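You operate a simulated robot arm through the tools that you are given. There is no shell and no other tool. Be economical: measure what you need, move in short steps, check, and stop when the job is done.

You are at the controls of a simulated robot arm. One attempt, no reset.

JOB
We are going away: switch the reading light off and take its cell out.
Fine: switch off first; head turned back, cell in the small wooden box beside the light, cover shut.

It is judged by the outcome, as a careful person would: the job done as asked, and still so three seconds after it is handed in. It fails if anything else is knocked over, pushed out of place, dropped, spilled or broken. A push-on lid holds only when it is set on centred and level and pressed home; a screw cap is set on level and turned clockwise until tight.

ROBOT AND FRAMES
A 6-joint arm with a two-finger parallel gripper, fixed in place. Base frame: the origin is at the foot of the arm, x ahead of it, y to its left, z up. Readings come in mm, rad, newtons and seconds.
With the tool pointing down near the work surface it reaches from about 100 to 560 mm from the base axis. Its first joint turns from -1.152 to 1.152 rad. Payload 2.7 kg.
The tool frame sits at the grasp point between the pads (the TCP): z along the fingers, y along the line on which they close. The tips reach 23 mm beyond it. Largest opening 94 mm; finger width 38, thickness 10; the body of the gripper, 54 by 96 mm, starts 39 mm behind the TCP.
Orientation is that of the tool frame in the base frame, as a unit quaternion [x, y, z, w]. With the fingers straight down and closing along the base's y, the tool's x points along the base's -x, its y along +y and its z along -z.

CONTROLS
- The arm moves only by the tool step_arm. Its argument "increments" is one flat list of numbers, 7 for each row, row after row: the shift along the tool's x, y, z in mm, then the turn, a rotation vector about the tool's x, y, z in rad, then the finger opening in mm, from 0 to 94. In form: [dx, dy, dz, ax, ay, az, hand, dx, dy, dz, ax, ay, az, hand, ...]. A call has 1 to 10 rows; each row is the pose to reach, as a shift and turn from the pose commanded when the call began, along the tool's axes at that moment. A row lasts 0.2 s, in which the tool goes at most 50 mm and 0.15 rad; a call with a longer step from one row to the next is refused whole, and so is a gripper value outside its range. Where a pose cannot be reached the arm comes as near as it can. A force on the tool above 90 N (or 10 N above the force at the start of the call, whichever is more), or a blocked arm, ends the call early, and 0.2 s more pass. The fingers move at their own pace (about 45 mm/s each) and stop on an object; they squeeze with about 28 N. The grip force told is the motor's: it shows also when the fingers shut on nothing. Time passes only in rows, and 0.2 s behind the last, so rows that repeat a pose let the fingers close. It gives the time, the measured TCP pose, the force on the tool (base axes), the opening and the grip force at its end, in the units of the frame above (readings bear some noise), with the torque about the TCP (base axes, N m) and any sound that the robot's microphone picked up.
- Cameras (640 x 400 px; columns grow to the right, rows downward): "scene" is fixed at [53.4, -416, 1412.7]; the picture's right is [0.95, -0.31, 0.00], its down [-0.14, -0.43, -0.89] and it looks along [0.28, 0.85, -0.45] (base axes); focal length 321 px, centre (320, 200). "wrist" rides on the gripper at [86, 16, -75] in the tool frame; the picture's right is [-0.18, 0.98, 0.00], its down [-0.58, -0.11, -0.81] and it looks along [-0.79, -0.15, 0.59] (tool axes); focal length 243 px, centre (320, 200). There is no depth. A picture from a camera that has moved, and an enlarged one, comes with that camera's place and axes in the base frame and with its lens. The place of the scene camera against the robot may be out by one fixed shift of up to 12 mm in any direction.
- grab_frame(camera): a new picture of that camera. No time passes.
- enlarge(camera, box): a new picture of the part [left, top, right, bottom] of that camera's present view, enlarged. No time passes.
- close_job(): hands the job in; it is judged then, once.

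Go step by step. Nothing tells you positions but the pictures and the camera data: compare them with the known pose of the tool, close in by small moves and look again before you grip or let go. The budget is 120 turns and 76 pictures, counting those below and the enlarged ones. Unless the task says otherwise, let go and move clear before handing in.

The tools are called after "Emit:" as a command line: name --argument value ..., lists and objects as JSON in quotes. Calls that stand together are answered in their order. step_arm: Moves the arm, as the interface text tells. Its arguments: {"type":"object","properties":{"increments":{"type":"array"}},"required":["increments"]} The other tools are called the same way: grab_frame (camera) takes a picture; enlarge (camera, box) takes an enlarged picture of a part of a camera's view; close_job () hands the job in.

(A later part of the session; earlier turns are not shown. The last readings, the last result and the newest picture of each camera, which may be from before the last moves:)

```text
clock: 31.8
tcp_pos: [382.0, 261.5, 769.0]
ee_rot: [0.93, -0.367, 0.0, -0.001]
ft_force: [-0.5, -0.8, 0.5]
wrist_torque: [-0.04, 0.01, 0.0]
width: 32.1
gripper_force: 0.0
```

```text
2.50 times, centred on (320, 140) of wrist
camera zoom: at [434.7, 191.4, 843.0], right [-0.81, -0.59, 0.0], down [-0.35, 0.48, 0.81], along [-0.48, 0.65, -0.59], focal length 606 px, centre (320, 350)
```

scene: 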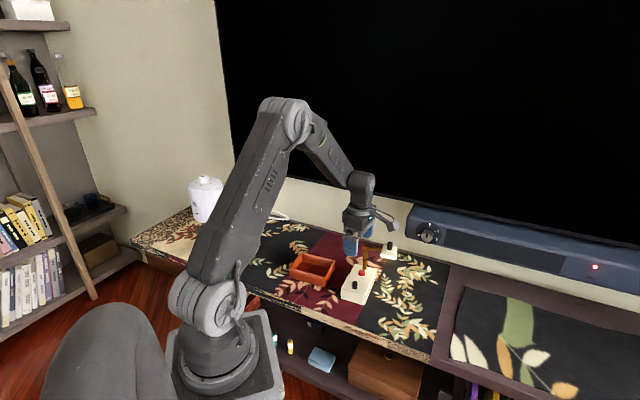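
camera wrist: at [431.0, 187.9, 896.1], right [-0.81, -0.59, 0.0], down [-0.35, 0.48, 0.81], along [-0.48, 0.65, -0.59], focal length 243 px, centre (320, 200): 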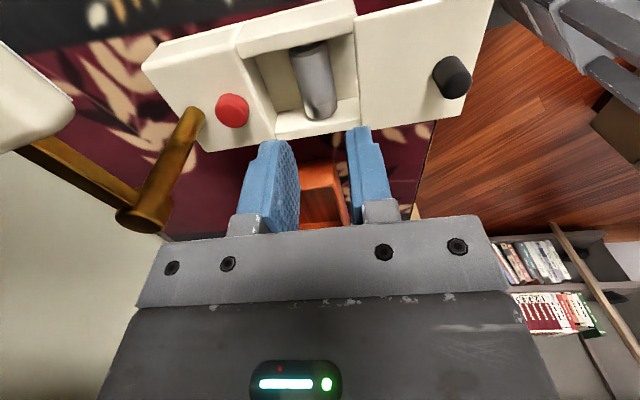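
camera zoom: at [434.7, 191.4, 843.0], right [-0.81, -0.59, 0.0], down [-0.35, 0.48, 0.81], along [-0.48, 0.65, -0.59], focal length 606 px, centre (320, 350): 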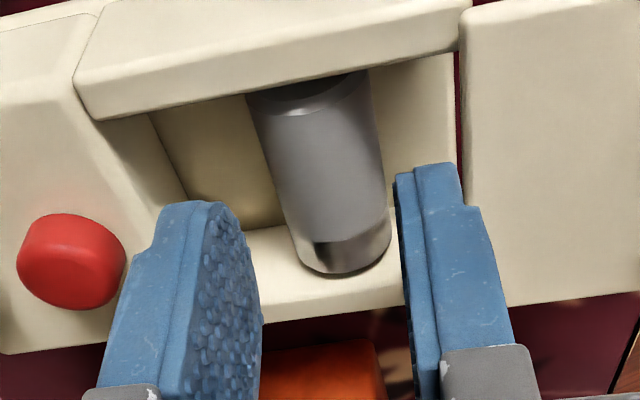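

Now about 2 mm clearance on each side of the cell. Lowering in and closing.

Emit:
step_arm --increments '[-1, 0, 8, 0, 0, 0, 32, -1, 0, 16, 0, 0, 0, 32, -1, 0, 23, 0, 0, 0, 32, -1, 0, 27, 0, 0, 0, 32]'

Emit:
enlarge --camera "wrist" --box '[220, 60, 420, 220]'

```text
clock: 32.8
tcp_pos: [381.7, 263.0, 741.9]
ee_rot: [0.93, -0.368, 0.0, -0.001]
ft_force: [0.8, 1.2, 1.6]
wrist_torque: [-0.01, -0.02, 0.02]
width: 31.4
gripper_force: 0.0
```

```text
2.50 times, centred on (320, 140) of wrist
camera zoom: at [433.8, 192.1, 815.8], right [-0.81, -0.59, 0.0], down [-0.35, 0.48, 0.81], along [-0.48, 0.65, -0.59], focal length 606 px, centre (320, 350)
```

zoom: 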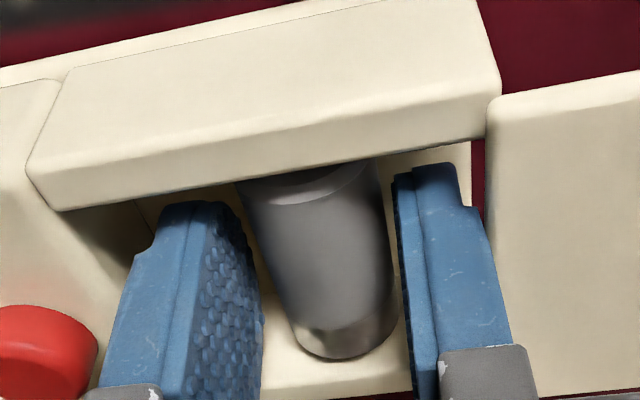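

The fingers straddle the cell. I'll close on it and lift a little.

Emit:
step_arm --increments '[0, 0, 0, 0, 0, 0, 15, 0, 0, 0, 0, 0, 0, 15, 0, 0, 0, 0, 0, 0, 15]'

Emit:
step_arm --increments '[0, 0, -2, 0, 0, 0, 15, 0, 0, -4, 0, 0, 0, 15]'

Emit:
enlarge --camera "wrist" --box '[220, 60, 420, 220]'

```text
clock: 33.6
tcp_pos: [380.9, 261.5, 742.2]
ee_rot: [0.93, -0.367, -0.001, 0.001]
ft_force: [-4.1, -3.7, 2.4]
wrist_torque: [-0.04, 0.11, 0.14]
width: 25.3
gripper_force: 28.7
```

```text
clock: 34.2
tcp_pos: [381.9, 264.0, 745.8]
ee_rot: [0.931, -0.366, 0.0, -0.001]
ft_force: [1.3, -0.8, -0.5]
wrist_torque: [-0.01, -0.05, 0.04]
width: 25.1
gripper_force: 28.1
```

```text
2.50 times, centred on (320, 140) of wrist
camera zoom: at [434.0, 192.3, 820.0], right [-0.81, -0.59, 0.0], down [-0.35, 0.48, 0.81], along [-0.48, 0.65, -0.59], focal length 606 px, centre (320, 350)
```

zoom: 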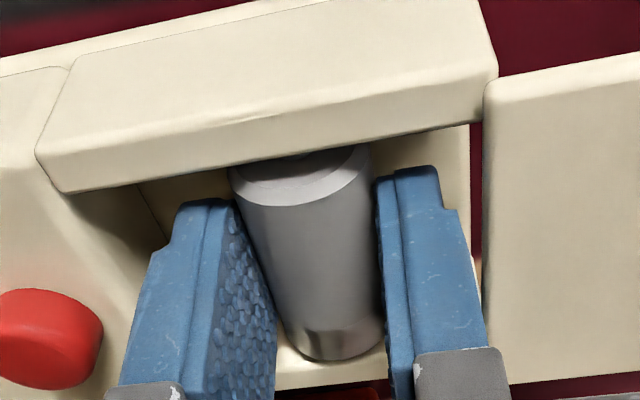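

The cell is free and held (25 mm). I'll lift it clear and locate the box.

Emit:
step_arm --increments '[0, 0, -10, 0, 0, 0, 15, 0, 0, -30, 0, 0, 0, 15, 0, 0, -60, 0, 0, 0, 15, 0, 0, -90, 0, 0, 0, 15, 0, 0, -100, 0, 0, 0, 15]'

Emit:
grab_frame --camera "wrist"

Emit:
enlarge --camera "scene" --box '[270, 230, 400, 320]'

```text
clock: 35.4
tcp_pos: [380.7, 262.5, 846.9]
ee_rot: [0.93, -0.368, 0.0, 0.0]
ft_force: [0.6, 0.0, 0.1]
wrist_torque: [0.0, 0.0, -0.03]
width: 25.2
gripper_force: 28.3
```

```text
30 pictures are left
camera wrist: at [433.0, 191.6, 920.3], right [-0.81, -0.59, 0.0], down [-0.35, 0.48, 0.81], along [-0.48, 0.65, -0.59], focal length 243 px, centre (320, 200)
```

wrist: 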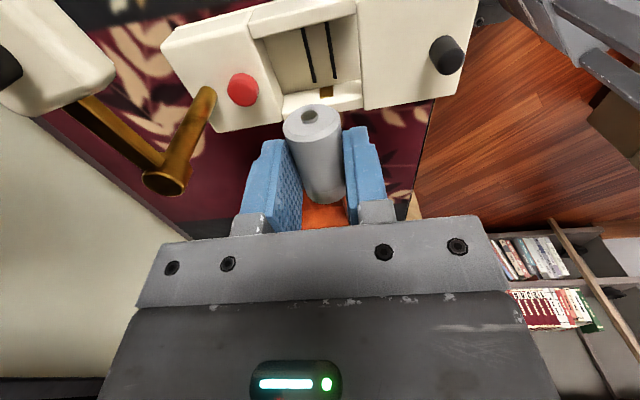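

```text
4.44 times, centred on (335, 275) of scene
camera zoom: at [53.4, -416.0, 1412.7], right [0.95, -0.31, 0.0], down [-0.14, -0.43, -0.89], along [0.28, 0.85, -0.45], focal length 1427 px, centre (253, -133)
```

zoom: 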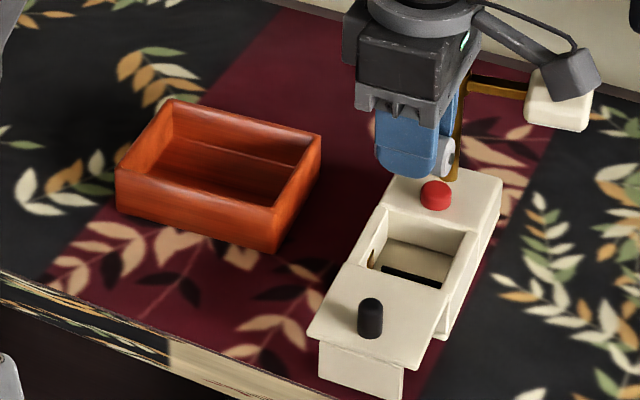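

The box rim is about 123 × 86 mm, centred near (290, 399), and oriented roughly like the lamp. Carrying the cell over it.

Emit:
step_arm --increments '[-32, -8, 0, 0, 0, 0, 15, -64, -15, 0, 0, 0, 0, 15, -96, -23, 0, 0, 0, 0, 15, -128, -30, 0, 0, 0, 0, 15, -160, -38, 0, 0, 0, 0, 15, -160, -38, 0, 0, 0, 0, 15]'

Emit:
grab_frame --camera "wrist"

Emit:
enlarge --camera "scene" --box '[270, 220, 370, 300]'

```text
clock: 36.8
tcp_pos: [290.0, 400.0, 845.3]
ee_rot: [0.93, -0.368, 0.0, -0.001]
ft_force: [-0.3, -0.2, -0.1]
wrist_torque: [-0.02, 0.01, 0.03]
width: 25.0
gripper_force: 27.7
```

```text
28 pictures are left
camera wrist: at [343.0, 329.4, 919.8], right [-0.81, -0.59, 0.0], down [-0.35, 0.48, 0.81], along [-0.48, 0.65, -0.59], focal length 243 px, centre (320, 200)
```

wrist: 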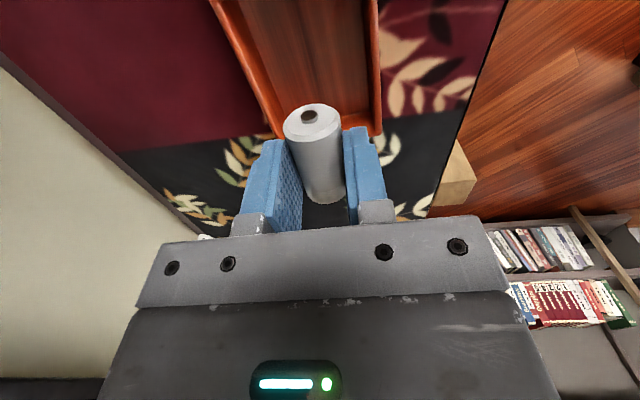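

```text
5.00 times, centred on (320, 260) of scene
camera zoom: at [53.4, -416.0, 1412.7], right [0.95, -0.31, 0.0], down [-0.14, -0.43, -0.89], along [0.28, 0.85, -0.45], focal length 1605 px, centre (320, -100)
```

zoom: 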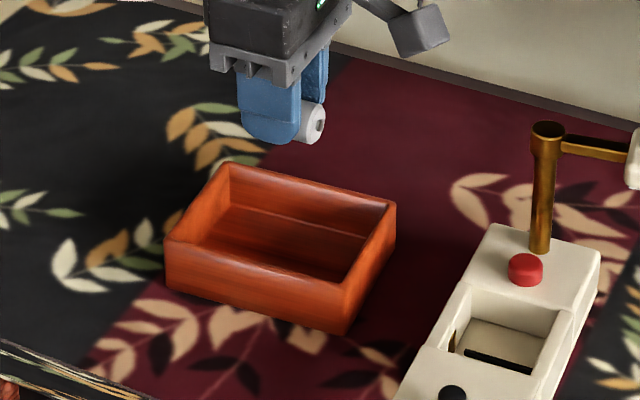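

I'll shift about 8 mm towards the lamp and 5 mm across to centre, then lower into the box.

Emit:
step_arm --increments '[4, -3, 25, 0, 0, 0, 15, 8, -5, 50, 0, 0, 0, 15, 8, -5, 75, 0, 0, 0, 15, 8, -5, 85, 0, 0, 0, 15, 8, -5, 85, 0, 0, 0, 15]'

Emit:
grab_frame --camera "wrist"

Emit:
enlarge --camera "scene" --box '[280, 230, 360, 290]'

```text
clock: 38.0
tcp_pos: [300.7, 398.8, 760.6]
ee_rot: [0.93, -0.367, 0.0, -0.001]
ft_force: [0.1, -0.8, -0.8]
wrist_torque: [0.0, -0.01, -0.02]
width: 24.9
gripper_force: 28.0
```

```text
26 pictures are left
camera wrist: at [352.6, 327.8, 834.4], right [-0.81, -0.59, 0.0], down [-0.35, 0.48, 0.81], along [-0.48, 0.65, -0.59], focal length 243 px, centre (320, 200)
```

wrist: 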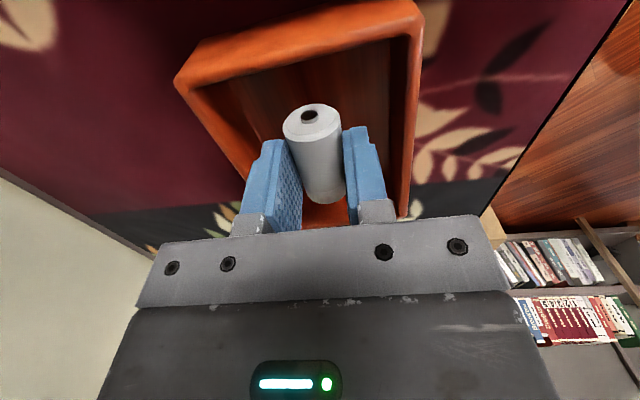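

```text
6.67 times, centred on (320, 260) of scene
camera zoom: at [53.4, -416.0, 1412.7], right [0.95, -0.31, 0.0], down [-0.14, -0.43, -0.89], along [0.28, 0.85, -0.45], focal length 2140 px, centre (320, -200)
```

zoom: 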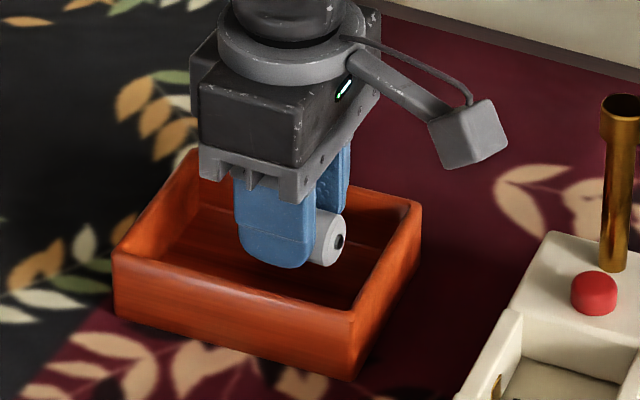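

The cell is inside the box. Lowering to the floor in small steps.

Emit:
step_arm --increments '[0, 0, 5, 0, 0, 0, 15, 0, 0, 10, 0, 0, 0, 15, 0, 0, 13, 0, 0, 0, 15, 0, 0, 16, 0, 0, 0, 15]'

```text
clock: 39.0
tcp_pos: [299.3, 397.6, 743.6]
ee_rot: [0.93, -0.367, 0.0, -0.001]
ft_force: [0.2, 0.7, -1.5]
wrist_torque: [0.0, 0.03, -0.02]
width: 25.1
gripper_force: 28.2
```

Emit:
step_arm --increments '[0, 0, 1.5, 0, 0, 0, 15, 0, 0, 3, 0, 0, 0, 15]'

```text
clock: 39.6
tcp_pos: [300.3, 397.1, 741.1]
ee_rot: [0.93, -0.367, 0.0, -0.001]
ft_force: [-0.3, 0.4, -0.2]
wrist_torque: [0.02, 0.0, 0.0]
width: 25.1
gripper_force: 28.2
```

No contact yet, so I'll continue.

Emit:
step_arm --increments '[0, 0, 1.5, 0, 0, 0, 15, 0, 0, 3, 0, 0, 0, 15]'

Emit:
enlarge --camera "wrist" --box '[220, 80, 420, 230]'

```text
clock: 40.2
tcp_pos: [300.6, 397.7, 739.0]
ee_rot: [0.93, -0.368, -0.001, 0.0]
ft_force: [-0.1, -0.1, -1.0]
wrist_torque: [0.01, 0.01, 0.01]
width: 25.3
gripper_force: 28.3
```

```text
2.67 times, centred on (320, 155) of wrist
camera zoom: at [352.3, 327.4, 812.9], right [-0.81, -0.59, 0.0], down [-0.35, 0.48, 0.81], along [-0.48, 0.65, -0.59], focal length 647 px, centre (320, 320)
```

zoom: 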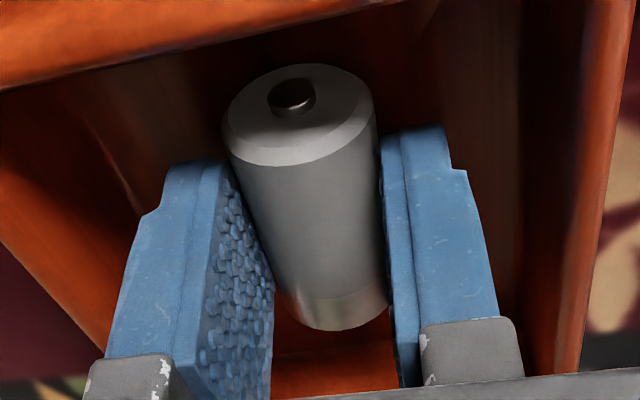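

Emit:
step_arm --increments '[0, 0, 1.5, 0, 0, 0, 15, 0, 0, 3, 0, 0, 0, 15, 0, 0, 4.5, 0, 0, 0, 15]'

```text
clock: 41.0
tcp_pos: [299.5, 398.5, 734.9]
ee_rot: [0.93, -0.367, 0.001, -0.001]
ft_force: [-5.0, -5.6, 17.1]
wrist_torque: [-0.12, 0.22, 0.04]
width: 25.2
gripper_force: 28.6
```

Contact with the floor. I'll ease up 1 mm, open and rise straight up.

Emit:
step_arm --increments '[0, 0, -1.2, 0, 0, 0, 15, 0, 0, -1.2, 0, 0, 0, 29, 0, 0, -1.2, 0, 0, 0, 36]'

Emit:
step_arm --increments '[0, 0, -10, 0, 0, 0, 36, 0, 0, -40, 0, 0, 0, 36, 0, 0, -80, 0, 0, 0, 36, 0, 0, -120, 0, 0, 0, 36, 0, 0, -150, 0, 0, 0, 36]'

Emit:
enlarge --camera "scene" --box '[276, 220, 416, 310]'

```text
clock: 41.8
tcp_pos: [300.3, 396.2, 735.3]
ee_rot: [0.93, -0.367, 0.001, 0.0]
ft_force: [0.5, -1.1, -0.3]
wrist_torque: [0.01, 0.03, -0.02]
width: 36.0
gripper_force: 0.0
```

```text
clock: 43.0
tcp_pos: [299.3, 397.4, 885.7]
ee_rot: [0.93, -0.368, 0.0, 0.0]
ft_force: [-1.0, 0.6, 1.3]
wrist_torque: [0.0, 0.02, 0.03]
width: 35.7
gripper_force: 0.0
```

```text
4.44 times, centred on (346, 265) of scene
camera zoom: at [53.4, -416.0, 1412.7], right [0.95, -0.31, 0.0], down [-0.14, -0.43, -0.89], along [0.28, 0.85, -0.45], focal length 1427 px, centre (204, -89)
```

zoom: 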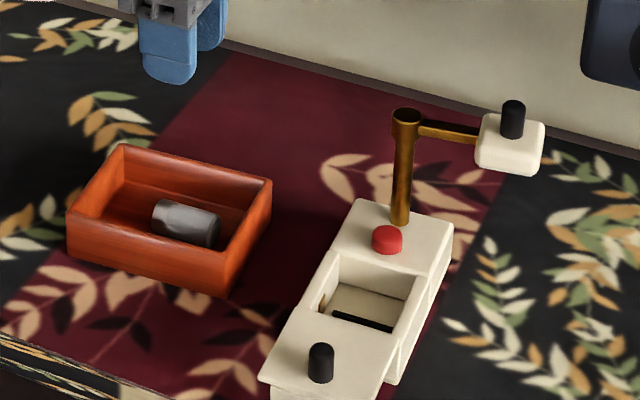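

The cell lies in the box. Next I'll go back to the cover knob at about (327.5, 201.5) to shut the cover.

Emit:
step_arm --increments '[31, 25, 0, 0, 0, 0, 40, 62, 50, 0, 0, 0, 0, 40, 93, 74, 0, 0, 0, 0, 40, 124, 99, 0, 0, 0, 0, 40, 154, 124, 0, 0, 0, 0, 40, 154, 124, 30, 0, 0, 0, 40, 154, 124, 60, 0, 0, 0, 40, 154, 124, 80, 0, 0, 0, 40, 154, 124, 80, 0, 0, 0, 40]'

Emit:
grab_frame --camera "wrist"

```text
clock: 45.0
tcp_pos: [328.1, 202.1, 804.7]
ee_rot: [0.93, -0.367, 0.0, -0.001]
ft_force: [-0.7, 0.1, 0.0]
wrist_torque: [-0.01, -0.01, 0.01]
width: 39.9
gripper_force: 0.0
```

```text
22 pictures are left
camera wrist: at [380.7, 132.0, 878.9], right [-0.81, -0.59, 0.0], down [-0.35, 0.48, 0.81], along [-0.48, 0.65, -0.59], focal length 243 px, centre (320, 200)
```

wrist: 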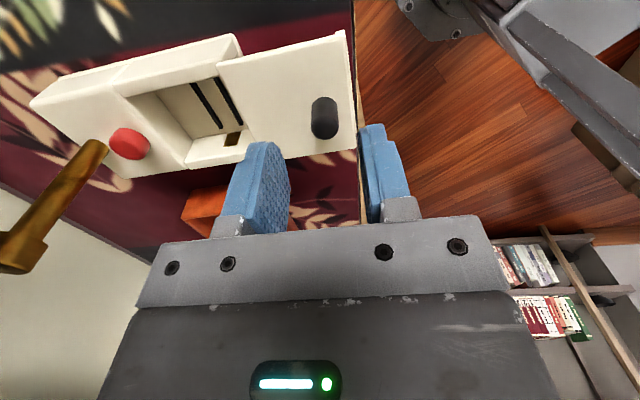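

Aligned. I'll descend, grip and slide the cover shut in small steps.

Emit:
step_arm --increments '[0, 0, 15, 0, 0, 0, 40, 0, 0, 33, 0, 0, 0, 40, 0, 0, 33, 0, 0, 0, 10, 0, 0, 33, 0, 0, 0, 10, 0, 0, 33, 0, 0, 0, 10, 0, 0, 33, 0, 0, 0, 10]'

Emit:
step_arm --increments '[0, -4, 0, 0, 0, 0, 10, 0, -8, 0, 0, 0, 0, 10, 0, -12, 0, 0, 0, 0, 10, 0, -16, 0, 0, 0, 0, 10, 0, -20, 0, 0, 0, 0, 10]'

Emit:
enlarge --camera "scene" --box '[326, 252, 396, 322]'

```text
clock: 46.4
tcp_pos: [328.0, 202.8, 771.2]
ee_rot: [0.93, -0.367, 0.0, 0.0]
ft_force: [1.2, 0.0, 0.3]
wrist_torque: [-0.23, 0.11, 0.0]
width: 15.4
gripper_force: 27.5
```

```text
clock: 47.6
tcp_pos: [342.4, 217.0, 771.6]
ee_rot: [0.93, -0.368, 0.0, 0.0]
ft_force: [0.5, -0.4, 1.0]
wrist_torque: [-0.22, 0.18, 0.01]
width: 15.3
gripper_force: 27.6
```

```text
5.71 times, centred on (361, 287) of scene
camera zoom: at [53.4, -416.0, 1412.8], right [0.95, -0.31, 0.0], down [-0.14, -0.43, -0.89], along [0.28, 0.85, -0.45], focal length 1835 px, centre (86, -297)
```

zoom: 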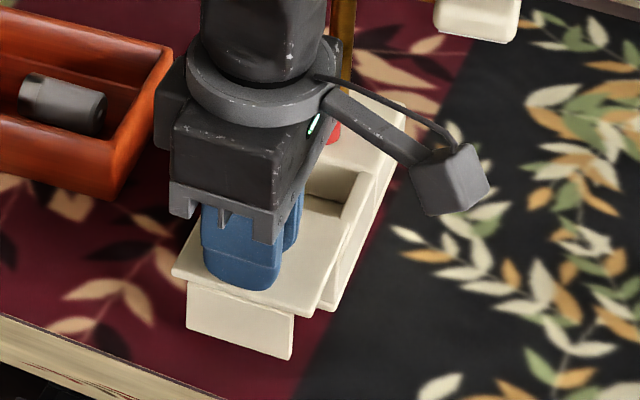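

Emit:
step_arm --increments '[0, -5, 0, 0, 0, 0, 10, 0, -10, 0, 0, 0, 0, 10, 0, -15, 0, 0, 0, 0, 10, 0, -20, 0, 0, 0, 0, 10, 0, -25, 0, 0, 0, 0, 10, 0, -30, 0, 0, 0, 0, 10, 0, -35, 0, 0, 0, 0, 10, 0, -40, 0, 0, 0, 0, 10, 0, -45, 0, 0, 0, 0, 10]'

Emit:
step_arm --increments '[0, -2, 0, 0, 0, 0, 10, 0, -4, 0, 0, 0, 0, 10]'

Emit:
enlarge --camera "scene" --box '[336, 262, 386, 312]'

```text
clock: 49.6
tcp_pos: [372.6, 249.7, 772.4]
ee_rot: [0.93, -0.367, 0.001, 0.0]
ft_force: [0.6, 0.3, -0.5]
wrist_torque: [-0.22, 0.18, 0.03]
width: 15.6
gripper_force: 28.5
```

```text
clock: 50.2
tcp_pos: [373.9, 253.0, 771.8]
ee_rot: [0.93, -0.367, 0.0, 0.0]
ft_force: [-2.5, -2.6, -0.3]
wrist_torque: [-0.31, 0.17, -0.06]
width: 15.5
gripper_force: 28.0
```

```text
8.00 times, centred on (361, 287) of scene
camera zoom: at [53.4, -416.0, 1412.7], right [0.95, -0.31, 0.0], down [-0.14, -0.43, -0.89], along [0.28, 0.85, -0.45], focal length 2569 px, centre (-8, -496)
```

zoom: 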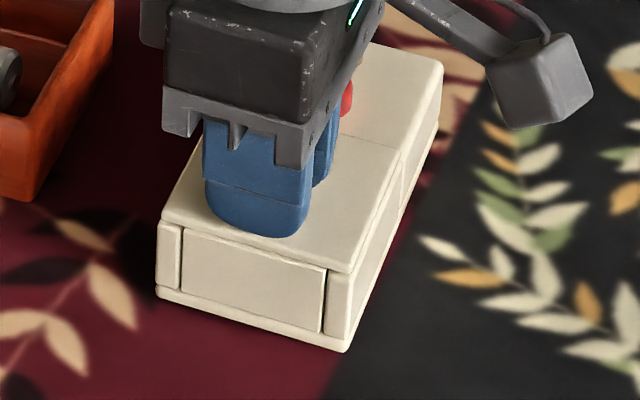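

The cover looks shut, with a stop force of about 3.6 N. I'll release, rise and look.

Emit:
step_arm --increments '[0, 0, 0, 0, 0, 0, 25, 0, 0, 0, 0, 0, 0, 40, 0, 0, -20, 0, 0, 0, 40, 0, 0, -60, 0, 0, 0, 40, 0, 0, -100, 0, 0, 0, 40, 0, 0, -130, 0, 0, 0, 60]'

Emit:
enlarge --camera "scene" --box '[334, 232, 404, 308]'

Emit:
grab_frame --camera "wrist"

```text
clock: 51.6
tcp_pos: [374.7, 253.2, 902.7]
ee_rot: [0.93, -0.368, 0.0, -0.001]
ft_force: [0.6, 0.0, -0.1]
wrist_torque: [0.03, 0.0, -0.03]
width: 60.0
gripper_force: 0.0
```

```text
5.26 times, centred on (369, 270) of scene
camera zoom: at [53.4, -416.0, 1412.7], right [0.95, -0.31, 0.0], down [-0.14, -0.43, -0.89], along [0.28, 0.85, -0.45], focal length 1690 px, centre (62, -168)
```

zoom: 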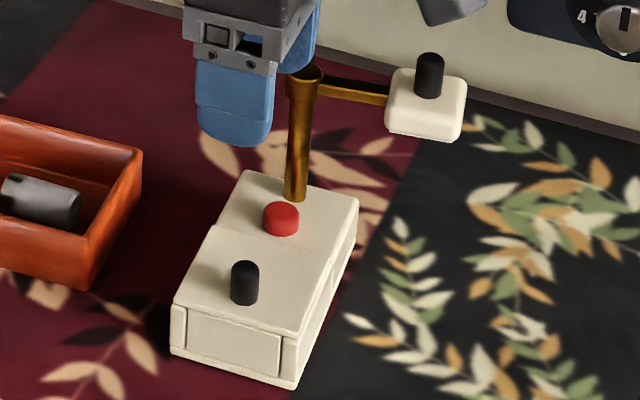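

```text
18 pictures are left
camera wrist: at [427.3, 182.0, 976.8], right [-0.81, -0.59, 0.0], down [-0.35, 0.48, 0.81], along [-0.48, 0.65, -0.59], focal length 243 px, centre (320, 200)
```

wrist: 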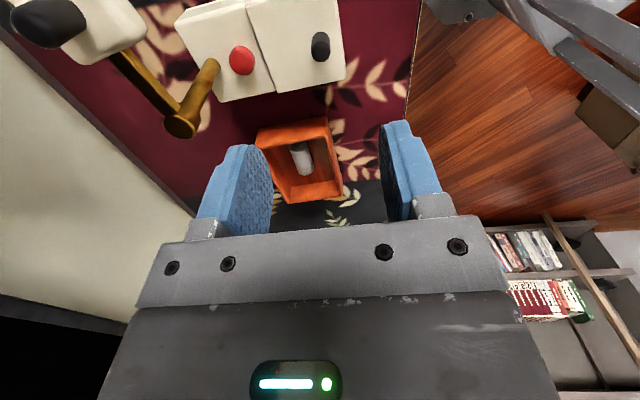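

The cover is shut. Last is the head: at the moment it is turned out sideways, about 90° from the base axis. I'll go above its knob at about (494, 279, 864) to feel which way it turns.

Emit:
step_arm --increments '[20, -28, -12, 0, 0, 0, 60, 40, -56, -12, 0, 0, 0, 60, 54, -78, -12, 0, 0, 0, 60, 64, -98, -12, 0, 0, 0, 60, 64, -98, -12, 0, 0, 0, 60]'

Emit:
grab_frame --camera "wrist"

Emit:
enlarge --camera "scene" --box '[344, 222, 414, 282]'

```text
clock: 52.8
tcp_pos: [487.4, 280.1, 914.5]
ee_rot: [0.93, -0.367, 0.001, 0.0]
ft_force: [0.3, 0.0, 0.6]
wrist_torque: [-0.03, 0.01, 0.0]
width: 60.0
gripper_force: 0.0
```

```text
17 pictures are left
camera wrist: at [540.2, 209.4, 988.4], right [-0.81, -0.59, 0.0], down [-0.35, 0.48, 0.81], along [-0.48, 0.65, -0.59], focal length 243 px, centre (320, 200)
```

wrist: 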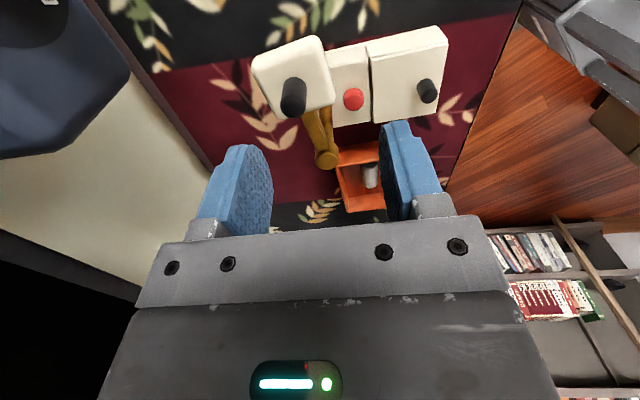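

```text
6.67 times, centred on (379, 252) of scene
camera zoom: at [53.4, -416.0, 1412.7], right [0.95, -0.31, 0.0], down [-0.14, -0.43, -0.89], along [0.28, 0.85, -0.45], focal length 2140 px, centre (-73, -147)
```

zoom: 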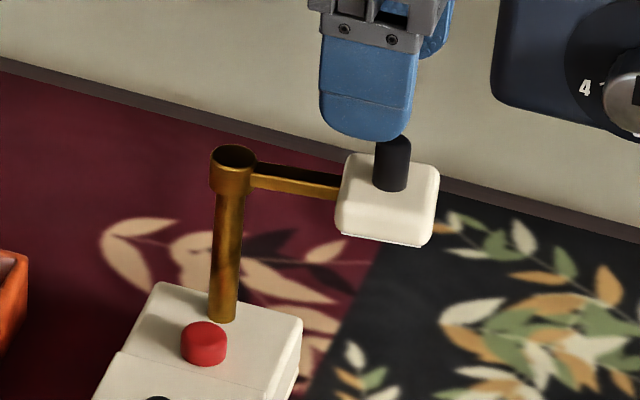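

The knob is about (+2, -17) mm from the tool, with its top around z 853. I'll shift over it, narrow the fingers to 44 mm and lower partway to check.

Emit:
step_arm --increments '[1, -10, 0, 0, 0, 0, 50, 2, -17, 10, 0, 0, 0, 44, 2, -17, 25, 0, 0, 0, 44, 2, -17, 33, 0, 0, 0, 44, 2, -17, 33, 0, 0, 0, 44]'

Emit:
grab_frame --camera "wrist"

```text
clock: 54.0
tcp_pos: [501.0, 293.1, 880.8]
ee_rot: [0.93, -0.367, 0.001, 0.0]
ft_force: [-0.2, 0.7, 1.5]
wrist_torque: [0.01, 0.03, -0.01]
width: 43.9
gripper_force: 0.0
```

```text
15 pictures are left
camera wrist: at [553.5, 221.0, 955.5], right [-0.81, -0.59, 0.0], down [-0.35, 0.48, 0.81], along [-0.48, 0.65, -0.59], focal length 243 px, centre (320, 200)
```

wrist: 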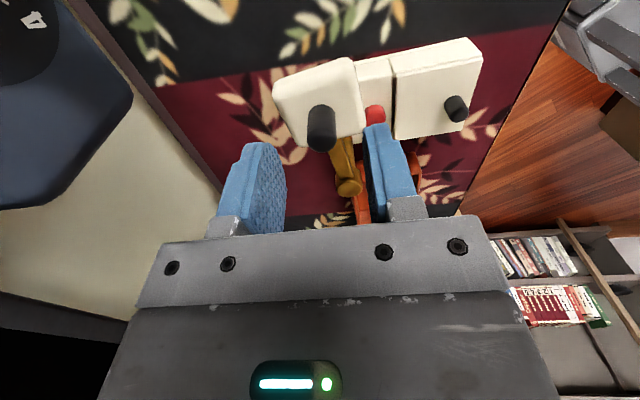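

Well aligned. I'll lower around the knob, close loosely, and probe gently in the rearward direction.

Emit:
step_arm --increments '[0, 0, 10, 0, 0, 0, 44, 0, 0, 20, 0, 0, 0, 30, 0, 0, 20, 0, 0, 0, 17, 0, 0, 20, 0, 0, 0, 17]'

Emit:
step_arm --increments '[0, -2, 0, 0, 0, 0, 17, 0, -4, 0, 0, 0, 0, 17, 0, -6, 0, 0, 0, 0, 17]'

Emit:
enlarge --camera "scene" --box '[344, 222, 414, 282]'

```text
clock: 55.0
tcp_pos: [500.8, 291.9, 862.1]
ee_rot: [0.93, -0.367, 0.0, -0.001]
ft_force: [-0.1, -0.9, 0.2]
wrist_torque: [-0.01, 0.0, 0.0]
width: 16.9
gripper_force: 0.1
```

```text
clock: 55.8
tcp_pos: [506.3, 297.5, 860.8]
ee_rot: [0.93, -0.368, 0.0, -0.001]
ft_force: [-0.1, -0.1, -0.2]
wrist_torque: [0.01, 0.03, 0.0]
width: 17.1
gripper_force: 0.3
```

```text
6.67 times, centred on (379, 252) of scene
camera zoom: at [53.4, -416.0, 1412.7], right [0.95, -0.31, 0.0], down [-0.14, -0.43, -0.89], along [0.28, 0.85, -0.45], focal length 2140 px, centre (-73, -147)
```

zoom: 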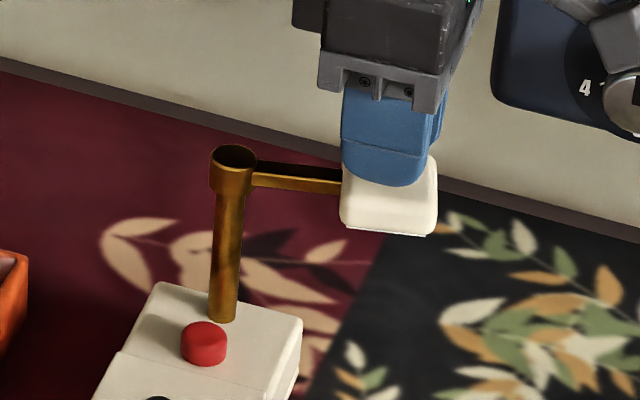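

The head swings freely rearward, so there's no stop here. I'll probe a bit further along the arc to learn its range.

Emit:
step_arm --increments '[-2, -4, 0, 0, 0, -0.06, 17, -4, -8, 0, 0, 0, -0.12, 17, -6, -12, 0, 0, 0, -0.18, 17, -7.5, -15, 0, 0, 0, -0.24, 17]'

Emit:
enlarge --camera "scene" --box '[344, 222, 414, 282]'

```text
clock: 56.8
tcp_pos: [510.2, 312.5, 861.5]
ee_rot: [0.967, -0.254, 0.0, 0.0]
ft_force: [-0.2, 0.1, -0.1]
wrist_torque: [0.03, 0.01, 0.05]
width: 17.0
gripper_force: 0.4
```

```text
6.67 times, centred on (379, 252) of scene
camera zoom: at [53.4, -416.0, 1412.7], right [0.95, -0.31, 0.0], down [-0.14, -0.43, -0.89], along [0.28, 0.85, -0.45], focal length 2140 px, centre (-73, -147)
```

zoom: 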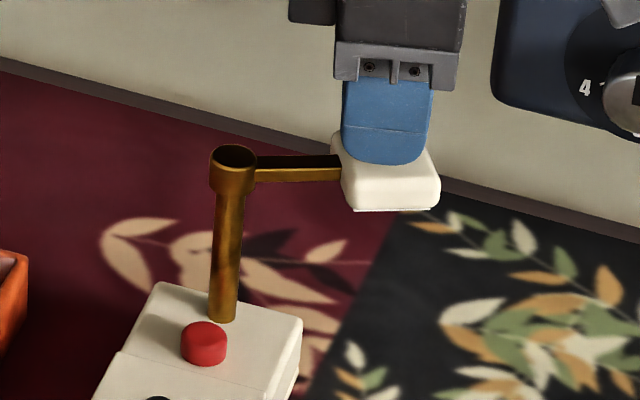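

Emit:
step_arm --increments '[-2, -5, 0, 0, 0, -0.08, 17, -5, -10, 0, 0, 0, -0.16, 17, -7.5, -15, 0, 0, 0, -0.24, 17, -10.5, -20.5, 0, 0, 0, -0.32, 17]'

Emit:
enlarge --camera "scene" --box '[344, 222, 414, 282]'

```text
clock: 57.8
tcp_pos: [511.1, 336.0, 861.5]
ee_rot: [0.995, -0.096, 0.001, -0.001]
ft_force: [0.5, -1.0, 0.2]
wrist_torque: [-0.03, -0.02, 0.0]
width: 17.0
gripper_force: 0.5
```

```text
6.67 times, centred on (379, 252) of scene
camera zoom: at [53.4, -416.0, 1412.7], right [0.95, -0.31, 0.0], down [-0.14, -0.43, -0.89], along [0.28, 0.85, -0.45], focal length 2140 px, centre (-73, -147)
```

zoom: 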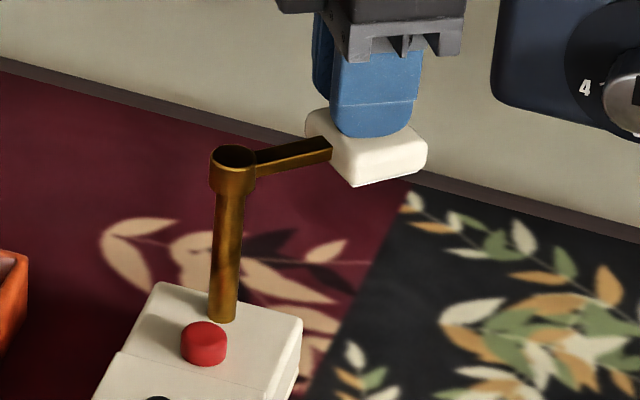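

Still free, and reach is fine. I'll follow the arc on to the fully rearward direction and feel for a stop.

Emit:
step_arm --increments '[-5, -10, 0, 0, 0, 0, 17, -8, -15, 0, 0, 0, 0, 17, -12, -19, 0, 0, 0, 0, 17, -15, -22.5, 0, 0, 0, 0, 17, -18, -25.5, 0, 0, 0, 0, 17, -22, -28.5, 0, 0, 0, 0, 17, -26, -31.6, 0, 0, 0, 0, 17]'

Emit:
enlarge --camera "scene" --box '[344, 222, 414, 282]'

```text
clock: 59.4
tcp_pos: [490.9, 371.1, 861.6]
ee_rot: [0.995, -0.096, 0.001, 0.0]
ft_force: [0.0, 0.0, -0.5]
wrist_torque: [-0.01, 0.02, -0.03]
width: 17.0
gripper_force: 0.2
```

```text
6.67 times, centred on (379, 252) of scene
camera zoom: at [53.4, -416.0, 1412.7], right [0.95, -0.31, 0.0], down [-0.14, -0.43, -0.89], along [0.28, 0.85, -0.45], focal length 2140 px, centre (-73, -147)
```

zoom: 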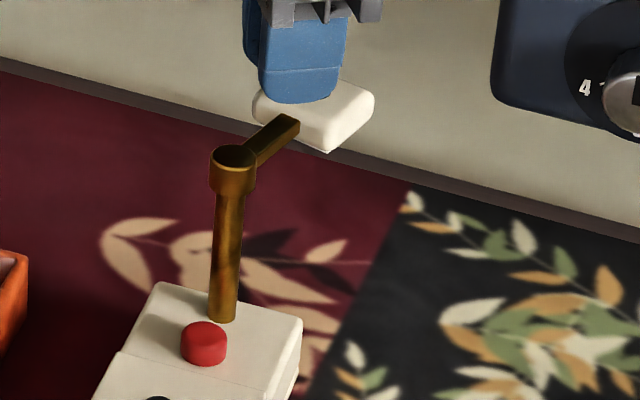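

Emit:
step_arm --increments '[-4, -2.7, 0, 0, 0, 0, 17, -8, -5, 0, 0, 0, 0, 17, -12.5, -7, 0, 0, 0, 0, 17, -18, -8.5, 0, 0, 0, 0, 17, -23, -9.6, 0, 0, 0, 0, 17, -28.8, -10.4, 0, 0, 0, 0, 17]'

```text
clock: 60.8
tcp_pos: [465.6, 386.0, 861.8]
ee_rot: [0.995, -0.096, 0.001, -0.001]
ft_force: [-0.4, -0.1, -1.4]
wrist_torque: [-0.03, 0.0, -0.02]
width: 16.8
gripper_force: 0.0
```

There's no stop or click at the rear, so the rear is not a marked position. I'll swing the head back the other way along the same arc, towards over the base.

Emit:
step_arm --increments '[9.3, 1, 0, 0, 0, 0.056, 17, 19.4, 4.3, 0, 0, 0, 0.112, 17, 28.8, 9.3, 0, 0, 0, 0.168, 17, 37.2, 15.7, 0, 0, 0, 0.224, 17, 44.5, 23.3, 0, 0, 0, 0.28, 17, 50.4, 32.2, 0, 0, 0, 0.336, 17, 54.7, 41.8, 0, 0, 0, 0.392, 17, 57.4, 52.1, 0, 0, 0, 0.448, 17, 58.4, 62.7, 0, 0, 0, 0.504, 17, 57.6, 73.3, 0, 0, 0, 0.56, 17]'

```text
clock: 63.0
tcp_pos: [509.1, 303.3, 861.5]
ee_rot: [0.93, -0.368, 0.0, 0.001]
ft_force: [-0.1, 0.4, -0.6]
wrist_torque: [-0.04, -0.02, 0.02]
width: 17.1
gripper_force: 0.0
```

I'll check that the knob is still properly between the pads.

Emit:
grab_frame --camera "wrist"

```text
10 pictures are left
camera wrist: at [560.6, 232.6, 935.4], right [-0.81, -0.59, 0.0], down [-0.35, 0.48, 0.81], along [-0.48, 0.65, -0.59], focal length 243 px, centre (320, 200)
```

wrist: 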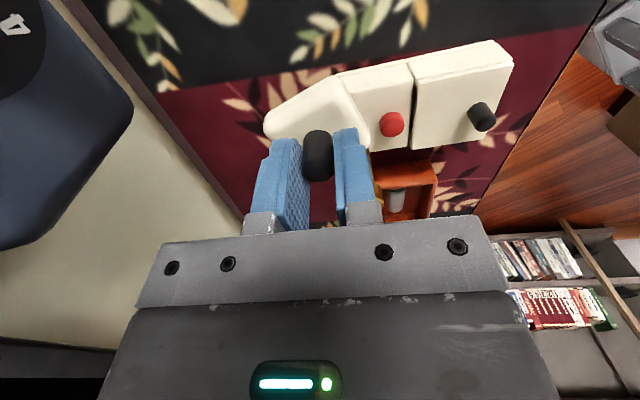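

The knob is well held. I'll swing on clockwise with the tool turning along the arc.

Emit:
step_arm --increments '[3, 8.9, 0, 0, 0, 0.148, 17, 4.8, 18.3, 0, 0, 0, 0.296, 17, 5.1, 27.7, 0, 0, 0, 0.444, 17, 4, 37.2, 0, 0, 0, 0.592, 17, 1.6, 46.3, 0, 0, 0, 0.74, 17, -2.3, 55, 0, 0, 0, 0.888, 17, -7.3, 63, 0, 0, 0, 1.036, 17, -13.5, 70.3, 0, 0, 0, 1.184, 17, -20.6, 76.4, 0, 0, 0, 1.332, 17, -28.7, 81.5, 0, 0, 0, 1.48, 17]'

Emit:
enlarge --camera "scene" --box '[334, 232, 404, 302]'

```text
clock: 65.2
tcp_pos: [431.8, 263.2, 862.5]
ee_rot: [-0.439, 0.898, -0.002, 0.003]
ft_force: [12.7, -17.6, 25.3]
wrist_torque: [-1.06, -0.36, 0.21]
width: 26.9
gripper_force: 11.2
```

```text
5.71 times, centred on (369, 267) of scene
camera zoom: at [53.3, -416.7, 1412.5], right [0.95, -0.31, 0.0], down [-0.14, -0.43, -0.89], along [0.28, 0.85, -0.45], focal length 1835 px, centre (40, -183)
```

zoom: 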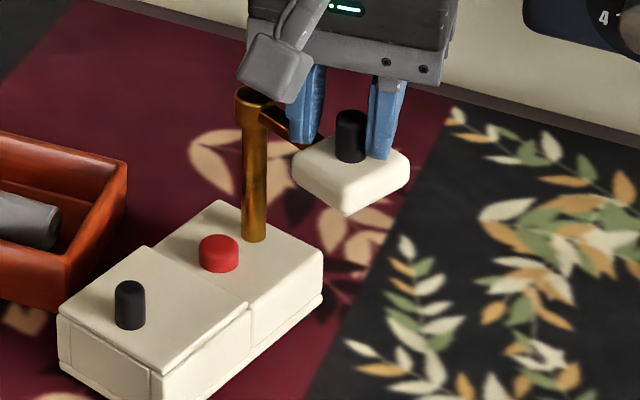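

The head met a stop and the lamp base was turned along with it. I'll release the load at once and assess.

Emit:
step_arm --increments '[0, 0, 0, 0, 0, 0, 40, 0, 0, 0, 0, 0, 0, 50, 0, 0, 0, 0, 0, 0, 50]'

Emit:
step_arm --increments '[0, 0, -15, 0, 0, 0, 50, 0, 0, -40, 0, 0, 0, 50, 0, 0, -65, 0, 0, 0, 60]'

Emit:
enlarge --camera "scene" --box '[270, 222, 410, 312]'

```text
clock: 66.0
tcp_pos: [430.7, 264.4, 861.0]
ee_rot: [-0.439, 0.898, 0.0, 0.0]
ft_force: [-0.5, 0.6, -0.1]
wrist_torque: [0.0, 0.01, 0.01]
width: 49.9
gripper_force: 0.1
```

```text
clock: 66.8
tcp_pos: [430.5, 264.1, 925.8]
ee_rot: [-0.439, 0.899, 0.0, 0.002]
ft_force: [0.5, -0.4, 0.3]
wrist_torque: [0.02, 0.0, 0.01]
width: 60.0
gripper_force: 0.1
```

```text
4.44 times, centred on (340, 267) of scene
camera zoom: at [53.4, -416.0, 1412.7], right [0.95, -0.31, 0.0], down [-0.14, -0.43, -0.89], along [0.28, 0.85, -0.45], focal length 1427 px, centre (231, -98)
```

zoom: 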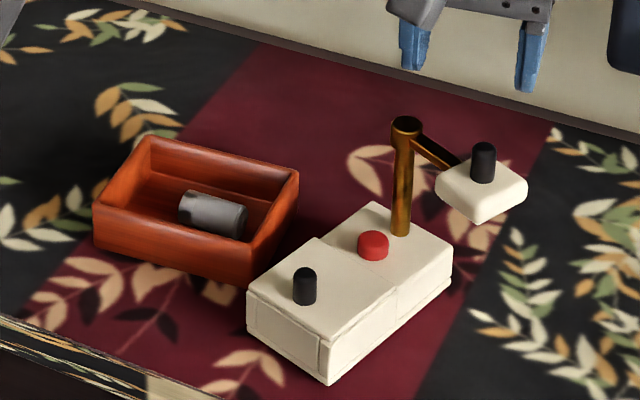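

The base has turned about 21° and shifted some 4 cm; the head's stop is about 90° to the side. Nothing else moved: the box and cell are unchanged. First I'll restore the lamp using its cover knob, now at about (324, 267), gripped along the lamp axis.

Emit:
step_arm --increments '[8, 11, 0, 0, 0, -0.14, 50, 16, 22, 0, 0, 0, -0.28, 50, 24, 33, 0, 0, 0, -0.42, 40, 32, 44, 0, 0, 0, -0.56, 40, 40, 55, 0, 0, 0, -0.7, 40, 48, 66, 0, 0, 0, -0.84, 40, 56, 77, 0, 0, 0, -0.98, 40, 63, 86, 10, 0, 0, -1.117, 40, 63, 86, 55, 0, 0, -1.117, 40, 63, 86, 100, 0, 0, -1.117, 40]'

Emit:
grab_frame --camera "wrist"

```text
clock: 69.0
tcp_pos: [325.5, 267.5, 825.6]
ee_rot: [0.849, -0.529, 0.001, 0.0]
ft_force: [0.2, 0.0, -0.9]
wrist_torque: [-0.02, -0.01, 0.01]
width: 40.1
gripper_force: 0.1
```

```text
7 pictures are left
camera wrist: at [348.5, 182.7, 900.7], right [-0.96, -0.27, 0.0], down [-0.16, 0.57, 0.81], along [-0.22, 0.78, -0.59], focal length 243 px, centre (320, 200)
```

wrist: 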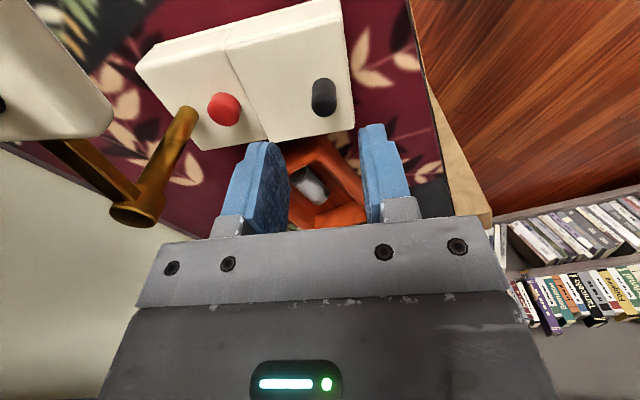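

The knob is right under the tool, and the lamp axis lines up with the closing line (az ≈ 25°). I'll grip it firmly.

Emit:
step_arm --increments '[0.8, 2, 25, 0, 0, 0, 40, 0.8, 2.3, 50, 0, 0, 0, 40, 0.8, 2.3, 55.5, 0, 0, 0, 30, 0.8, 2.3, 55.5, 0, 0, 0, 8, 0.8, 2.3, 55.5, 0, 0, 0, 8, 0.8, 2.3, 55.5, 0, 0, 0, 8]'

Emit:
step_arm --increments '[0, 0, -2, 0, 0, 0, 8, 0, 0, -4, 0, 0, 0, 8, 0, 0, -6, 0, 0, 0, 8]'

```text
clock: 70.4
tcp_pos: [323.3, 266.2, 771.1]
ee_rot: [0.848, -0.529, 0.0, 0.0]
ft_force: [-2.2, 0.1, 0.7]
wrist_torque: [-0.1, 0.31, -0.02]
width: 15.4
gripper_force: 27.9
```

```text
clock: 71.2
tcp_pos: [322.7, 264.2, 777.5]
ee_rot: [0.848, -0.529, 0.0, -0.001]
ft_force: [0.6, -0.6, -7.7]
wrist_torque: [-0.22, 0.49, -0.03]
width: 15.5
gripper_force: 28.1
```

The lamp is carried freely (7.7 N). Moving it back: 54 mm, with a 21.7° turn.

Emit:
step_arm --increments '[2, -3, 0, 0, 0, -0.02, 8, 6, -8, 0, 0, 0, -0.07, 8, 11, -14, 0, 0, 0, -0.12, 8, 16, -20, 0, 0, 0, -0.18, 8, 21, -26, 0, 0, 0, -0.24, 8, 26, -32, 0, 0, 0, -0.3, 8, 30, -38, 0, 0, 0, -0.35, 8, 33, -41.5, 0, 0, 0, -0.37, 8, 34, -42.4, 0, 0, 0, -0.379, 8]'

Emit:
step_arm --increments '[0, 0, 2, 0, 0, 0, 8, 0, 0, 4, 0, 0, 0, 8, 0, 0, 5.5, 0, 0, 0, 8]'

Emit:
enlarge --camera "scene" --box '[270, 222, 410, 312]'

```text
clock: 73.2
tcp_pos: [376.5, 253.6, 775.2]
ee_rot: [0.933, -0.359, 0.0, 0.0]
ft_force: [0.4, -0.4, -8.5]
wrist_torque: [-0.37, 0.39, -0.02]
width: 15.5
gripper_force: 28.1
```

```text
clock: 74.0
tcp_pos: [376.7, 253.5, 772.3]
ee_rot: [0.933, -0.36, 0.001, -0.001]
ft_force: [-2.0, -2.4, -3.8]
wrist_torque: [-0.16, 0.18, 0.01]
width: 15.8
gripper_force: 28.2
```

```text
4.44 times, centred on (340, 267) of scene
camera zoom: at [53.4, -416.0, 1412.7], right [0.95, -0.31, 0.0], down [-0.14, -0.43, -0.89], along [0.28, 0.85, -0.45], focal length 1427 px, centre (231, -98)
```

zoom: 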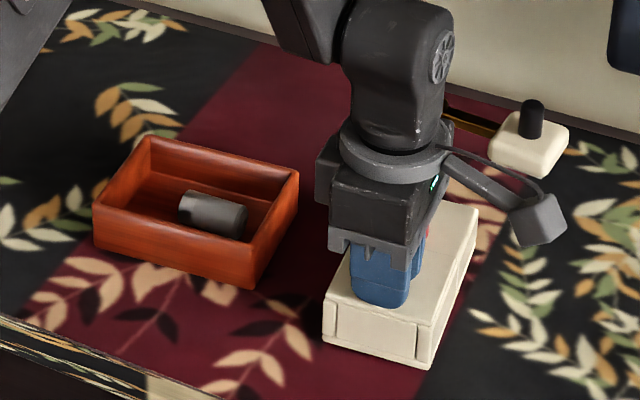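

The lamp corners match their original pixels within about 1 px. I'll lower the last bit and release.

Emit:
step_arm --increments '[0, 0, 0.8, 0, 0, 0, 8, 0, 0, 1.2, 0, 0, 0, 8, 0, 0, 1.2, 0, 0, 0, 25, 0, 0, 1.2, 0, 0, 0, 40]'

Emit:
step_arm --increments '[0, 0, -20, 0, 0, 0, 40, 0, 0, -60, 0, 0, 0, 40, 0, 0, -100, 0, 0, 0, 40, 0, 0, -143, 0, 0, 0, 50]'

Emit:
enlarge --camera "scene" --box '[334, 232, 404, 308]'

```text
clock: 75.0
tcp_pos: [376.5, 254.5, 769.7]
ee_rot: [0.933, -0.36, 0.0, 0.0]
ft_force: [-0.1, -0.8, 0.2]
wrist_torque: [-0.01, 0.01, 0.01]
width: 39.9
gripper_force: 0.1
```

```text
clock: 76.0
tcp_pos: [376.2, 253.4, 915.3]
ee_rot: [0.933, -0.36, 0.0, -0.001]
ft_force: [0.7, 0.5, 0.6]
wrist_torque: [-0.01, 0.01, 0.02]
width: 50.2
gripper_force: 0.0
```

```text
5.26 times, centred on (369, 270) of scene
camera zoom: at [53.4, -416.0, 1412.7], right [0.95, -0.31, 0.0], down [-0.14, -0.43, -0.89], along [0.28, 0.85, -0.45], focal length 1690 px, centre (62, -168)
```

zoom: 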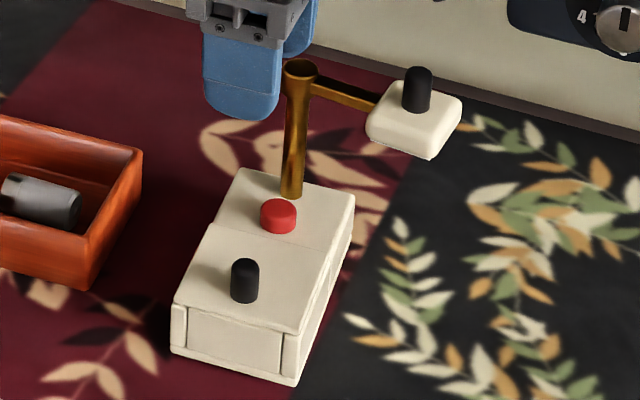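

The lamp is back in its place to within 1–2 mm. The head's range runs from a side stop round through the rear, so it can't go over the base. "Turned back" must therefore mean turned to the rear, in line with the base. I'll take the head knob again, now at about (487, 282).

Emit:
step_arm --increments '[20, -30, 0, 0, 0, 0, 50, 40, -60, 0, 0, 0, 0, 50, 54, -82, 0, 0, 0, 0, 50, 63, -95.7, 0, 0, 0, 0, 50, 63, -95.7, 15, 0, 0, 0, 50, 63, -95.7, 34, 0, 0, 0, 50, 63, -95.7, 34, 0, 0, 0, 50]'

Emit:
grab_frame --camera "wrist"

```text
clock: 77.6
tcp_pos: [486.7, 282.1, 879.4]
ee_rot: [0.933, -0.36, 0.0, 0.0]
ft_force: [0.1, -0.2, 0.1]
wrist_torque: [0.01, -0.02, 0.01]
width: 49.9
gripper_force: 0.1
```

```text
4 pictures are left
camera wrist: at [540.7, 212.2, 953.4], right [-0.8, -0.6, 0.0], down [-0.36, 0.47, 0.81], along [-0.49, 0.64, -0.59], focal length 243 px, centre (320, 200)
```

wrist: 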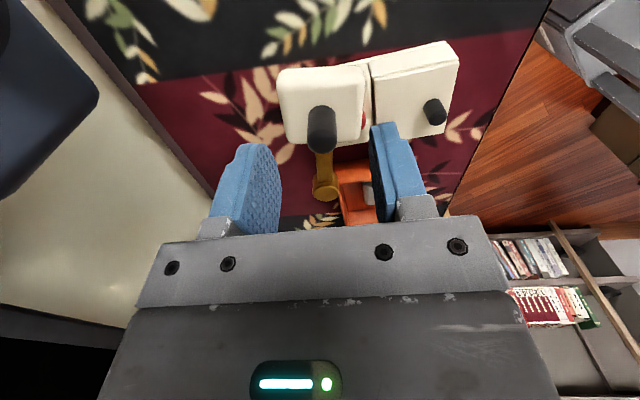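

Well aligned. I'll lower, close loosely, then swing the head CCW to the rear in two checked stages.

Emit:
step_arm --increments '[0.5, 1, 9, 0, 0, 0, 44, 0.5, 1, 18, 0, 0, 0, 30, 0.5, 1, 18, 0, 0, 0, 17, 0.5, 1, 18, 0, 0, 0, 17]'

```text
clock: 78.6
tcp_pos: [487.0, 280.6, 861.8]
ee_rot: [0.933, -0.36, 0.0, -0.001]
ft_force: [0.0, 0.0, 0.2]
wrist_torque: [-0.01, 0.0, 0.02]
width: 16.9
gripper_force: 0.0
```

Emit:
step_arm --increments '[0.3, -6.9, 0, 0, 0, -0.08, 17, -0.2, -14.2, 0, 0, 0, -0.16, 17, -1.4, -21.4, 0, 0, 0, -0.24, 17, -3.7, -28.4, 0, 0, 0, -0.32, 17, -6.8, -35, 0, 0, 0, -0.4, 17, -10.6, -41.3, 0, 0, 0, -0.48, 17, -15.2, -47, 0, 0, 0, -0.56, 17]'

```text
clock: 80.2
tcp_pos: [506.7, 325.7, 861.3]
ee_rot: [0.996, -0.087, 0.001, 0.0]
ft_force: [-0.3, -0.5, 0.1]
wrist_torque: [-0.03, 0.0, -0.01]
width: 17.1
gripper_force: 0.1
```

Emit:
step_arm --increments '[-1.7, -7.1, 0, 0, 0, -0.06, 17, -4.3, -14, 0, 0, 0, -0.12, 17, -7.7, -20.5, 0, 0, 0, -0.18, 17, -11.8, -26.6, 0, 0, 0, -0.24, 17, -16.7, -32, 0, 0, 0, -0.3, 17, -22.2, -36.8, 0, 0, 0, -0.36, 17, -26.9, -40.1, 0, 0, 0, -0.42, 17]'

Emit:
grab_frame --camera "wrist"

```text
clock: 81.8
tcp_pos: [487.1, 370.4, 861.5]
ee_rot: [0.992, 0.122, 0.002, 0.0]
ft_force: [-0.6, -1.2, 0.0]
wrist_torque: [-0.03, 0.01, 0.0]
width: 16.9
gripper_force: 0.2
```

```text
3 pictures are left
camera wrist: at [575.2, 376.2, 935.9], right [0.06, -1.0, 0.0], down [-0.59, -0.04, 0.81], along [-0.8, -0.05, -0.59], focal length 243 px, centre (320, 200)
```

wrist: 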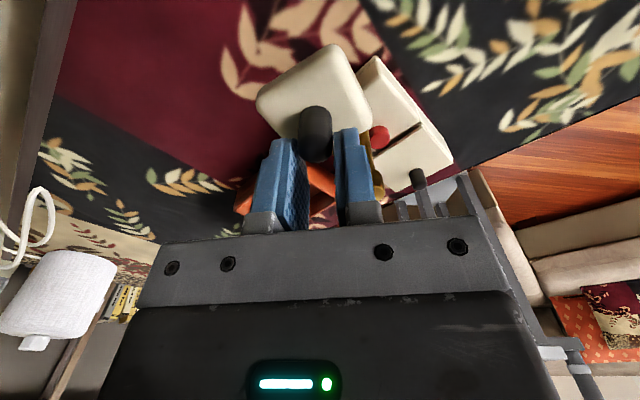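

The head is between the pads but about 10° short of the base axis (about 37° against 48°). I'll nudge it the rest.

Emit:
step_arm --increments '[3, -2.5, 0, 0, 0, 0, 17, 5, -5, 0, 0, 0, 0, 17, 6, -8, 0, 0, 0, 0, 17, 6, -10.5, 0, 0, 0, 0, 17]'

Emit:
step_arm --increments '[0, 0, 0, 0, 0, 0, 30, 0, 0, 0, 0, 0, 0, 50, 0, 0, -20, 0, 0, 0, 50, 0, 0, -60, 0, 0, 0, 50, 0, 0, -100, 0, 0, 0, 50]'

Emit:
grab_frame --camera "wrist"

```text
clock: 82.8
tcp_pos: [491.5, 382.4, 862.8]
ee_rot: [0.993, 0.122, 0.001, 0.0]
ft_force: [0.8, -0.7, -0.3]
wrist_torque: [-0.01, 0.0, 0.02]
width: 17.3
gripper_force: 0.3
```

```text
clock: 84.0
tcp_pos: [490.9, 380.9, 961.7]
ee_rot: [0.992, 0.122, 0.0, 0.001]
ft_force: [1.3, -1.0, 0.1]
wrist_torque: [0.01, 0.0, -0.01]
width: 50.0
gripper_force: 0.1
```

```text
2 pictures are left
camera wrist: at [579.1, 386.9, 1035.7], right [0.06, -1.0, 0.0], down [-0.59, -0.04, 0.81], along [-0.8, -0.05, -0.59], focal length 243 px, centre (320, 200)
```

wrist: 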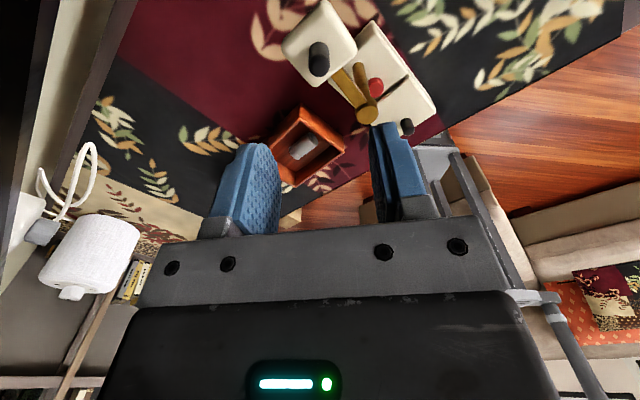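

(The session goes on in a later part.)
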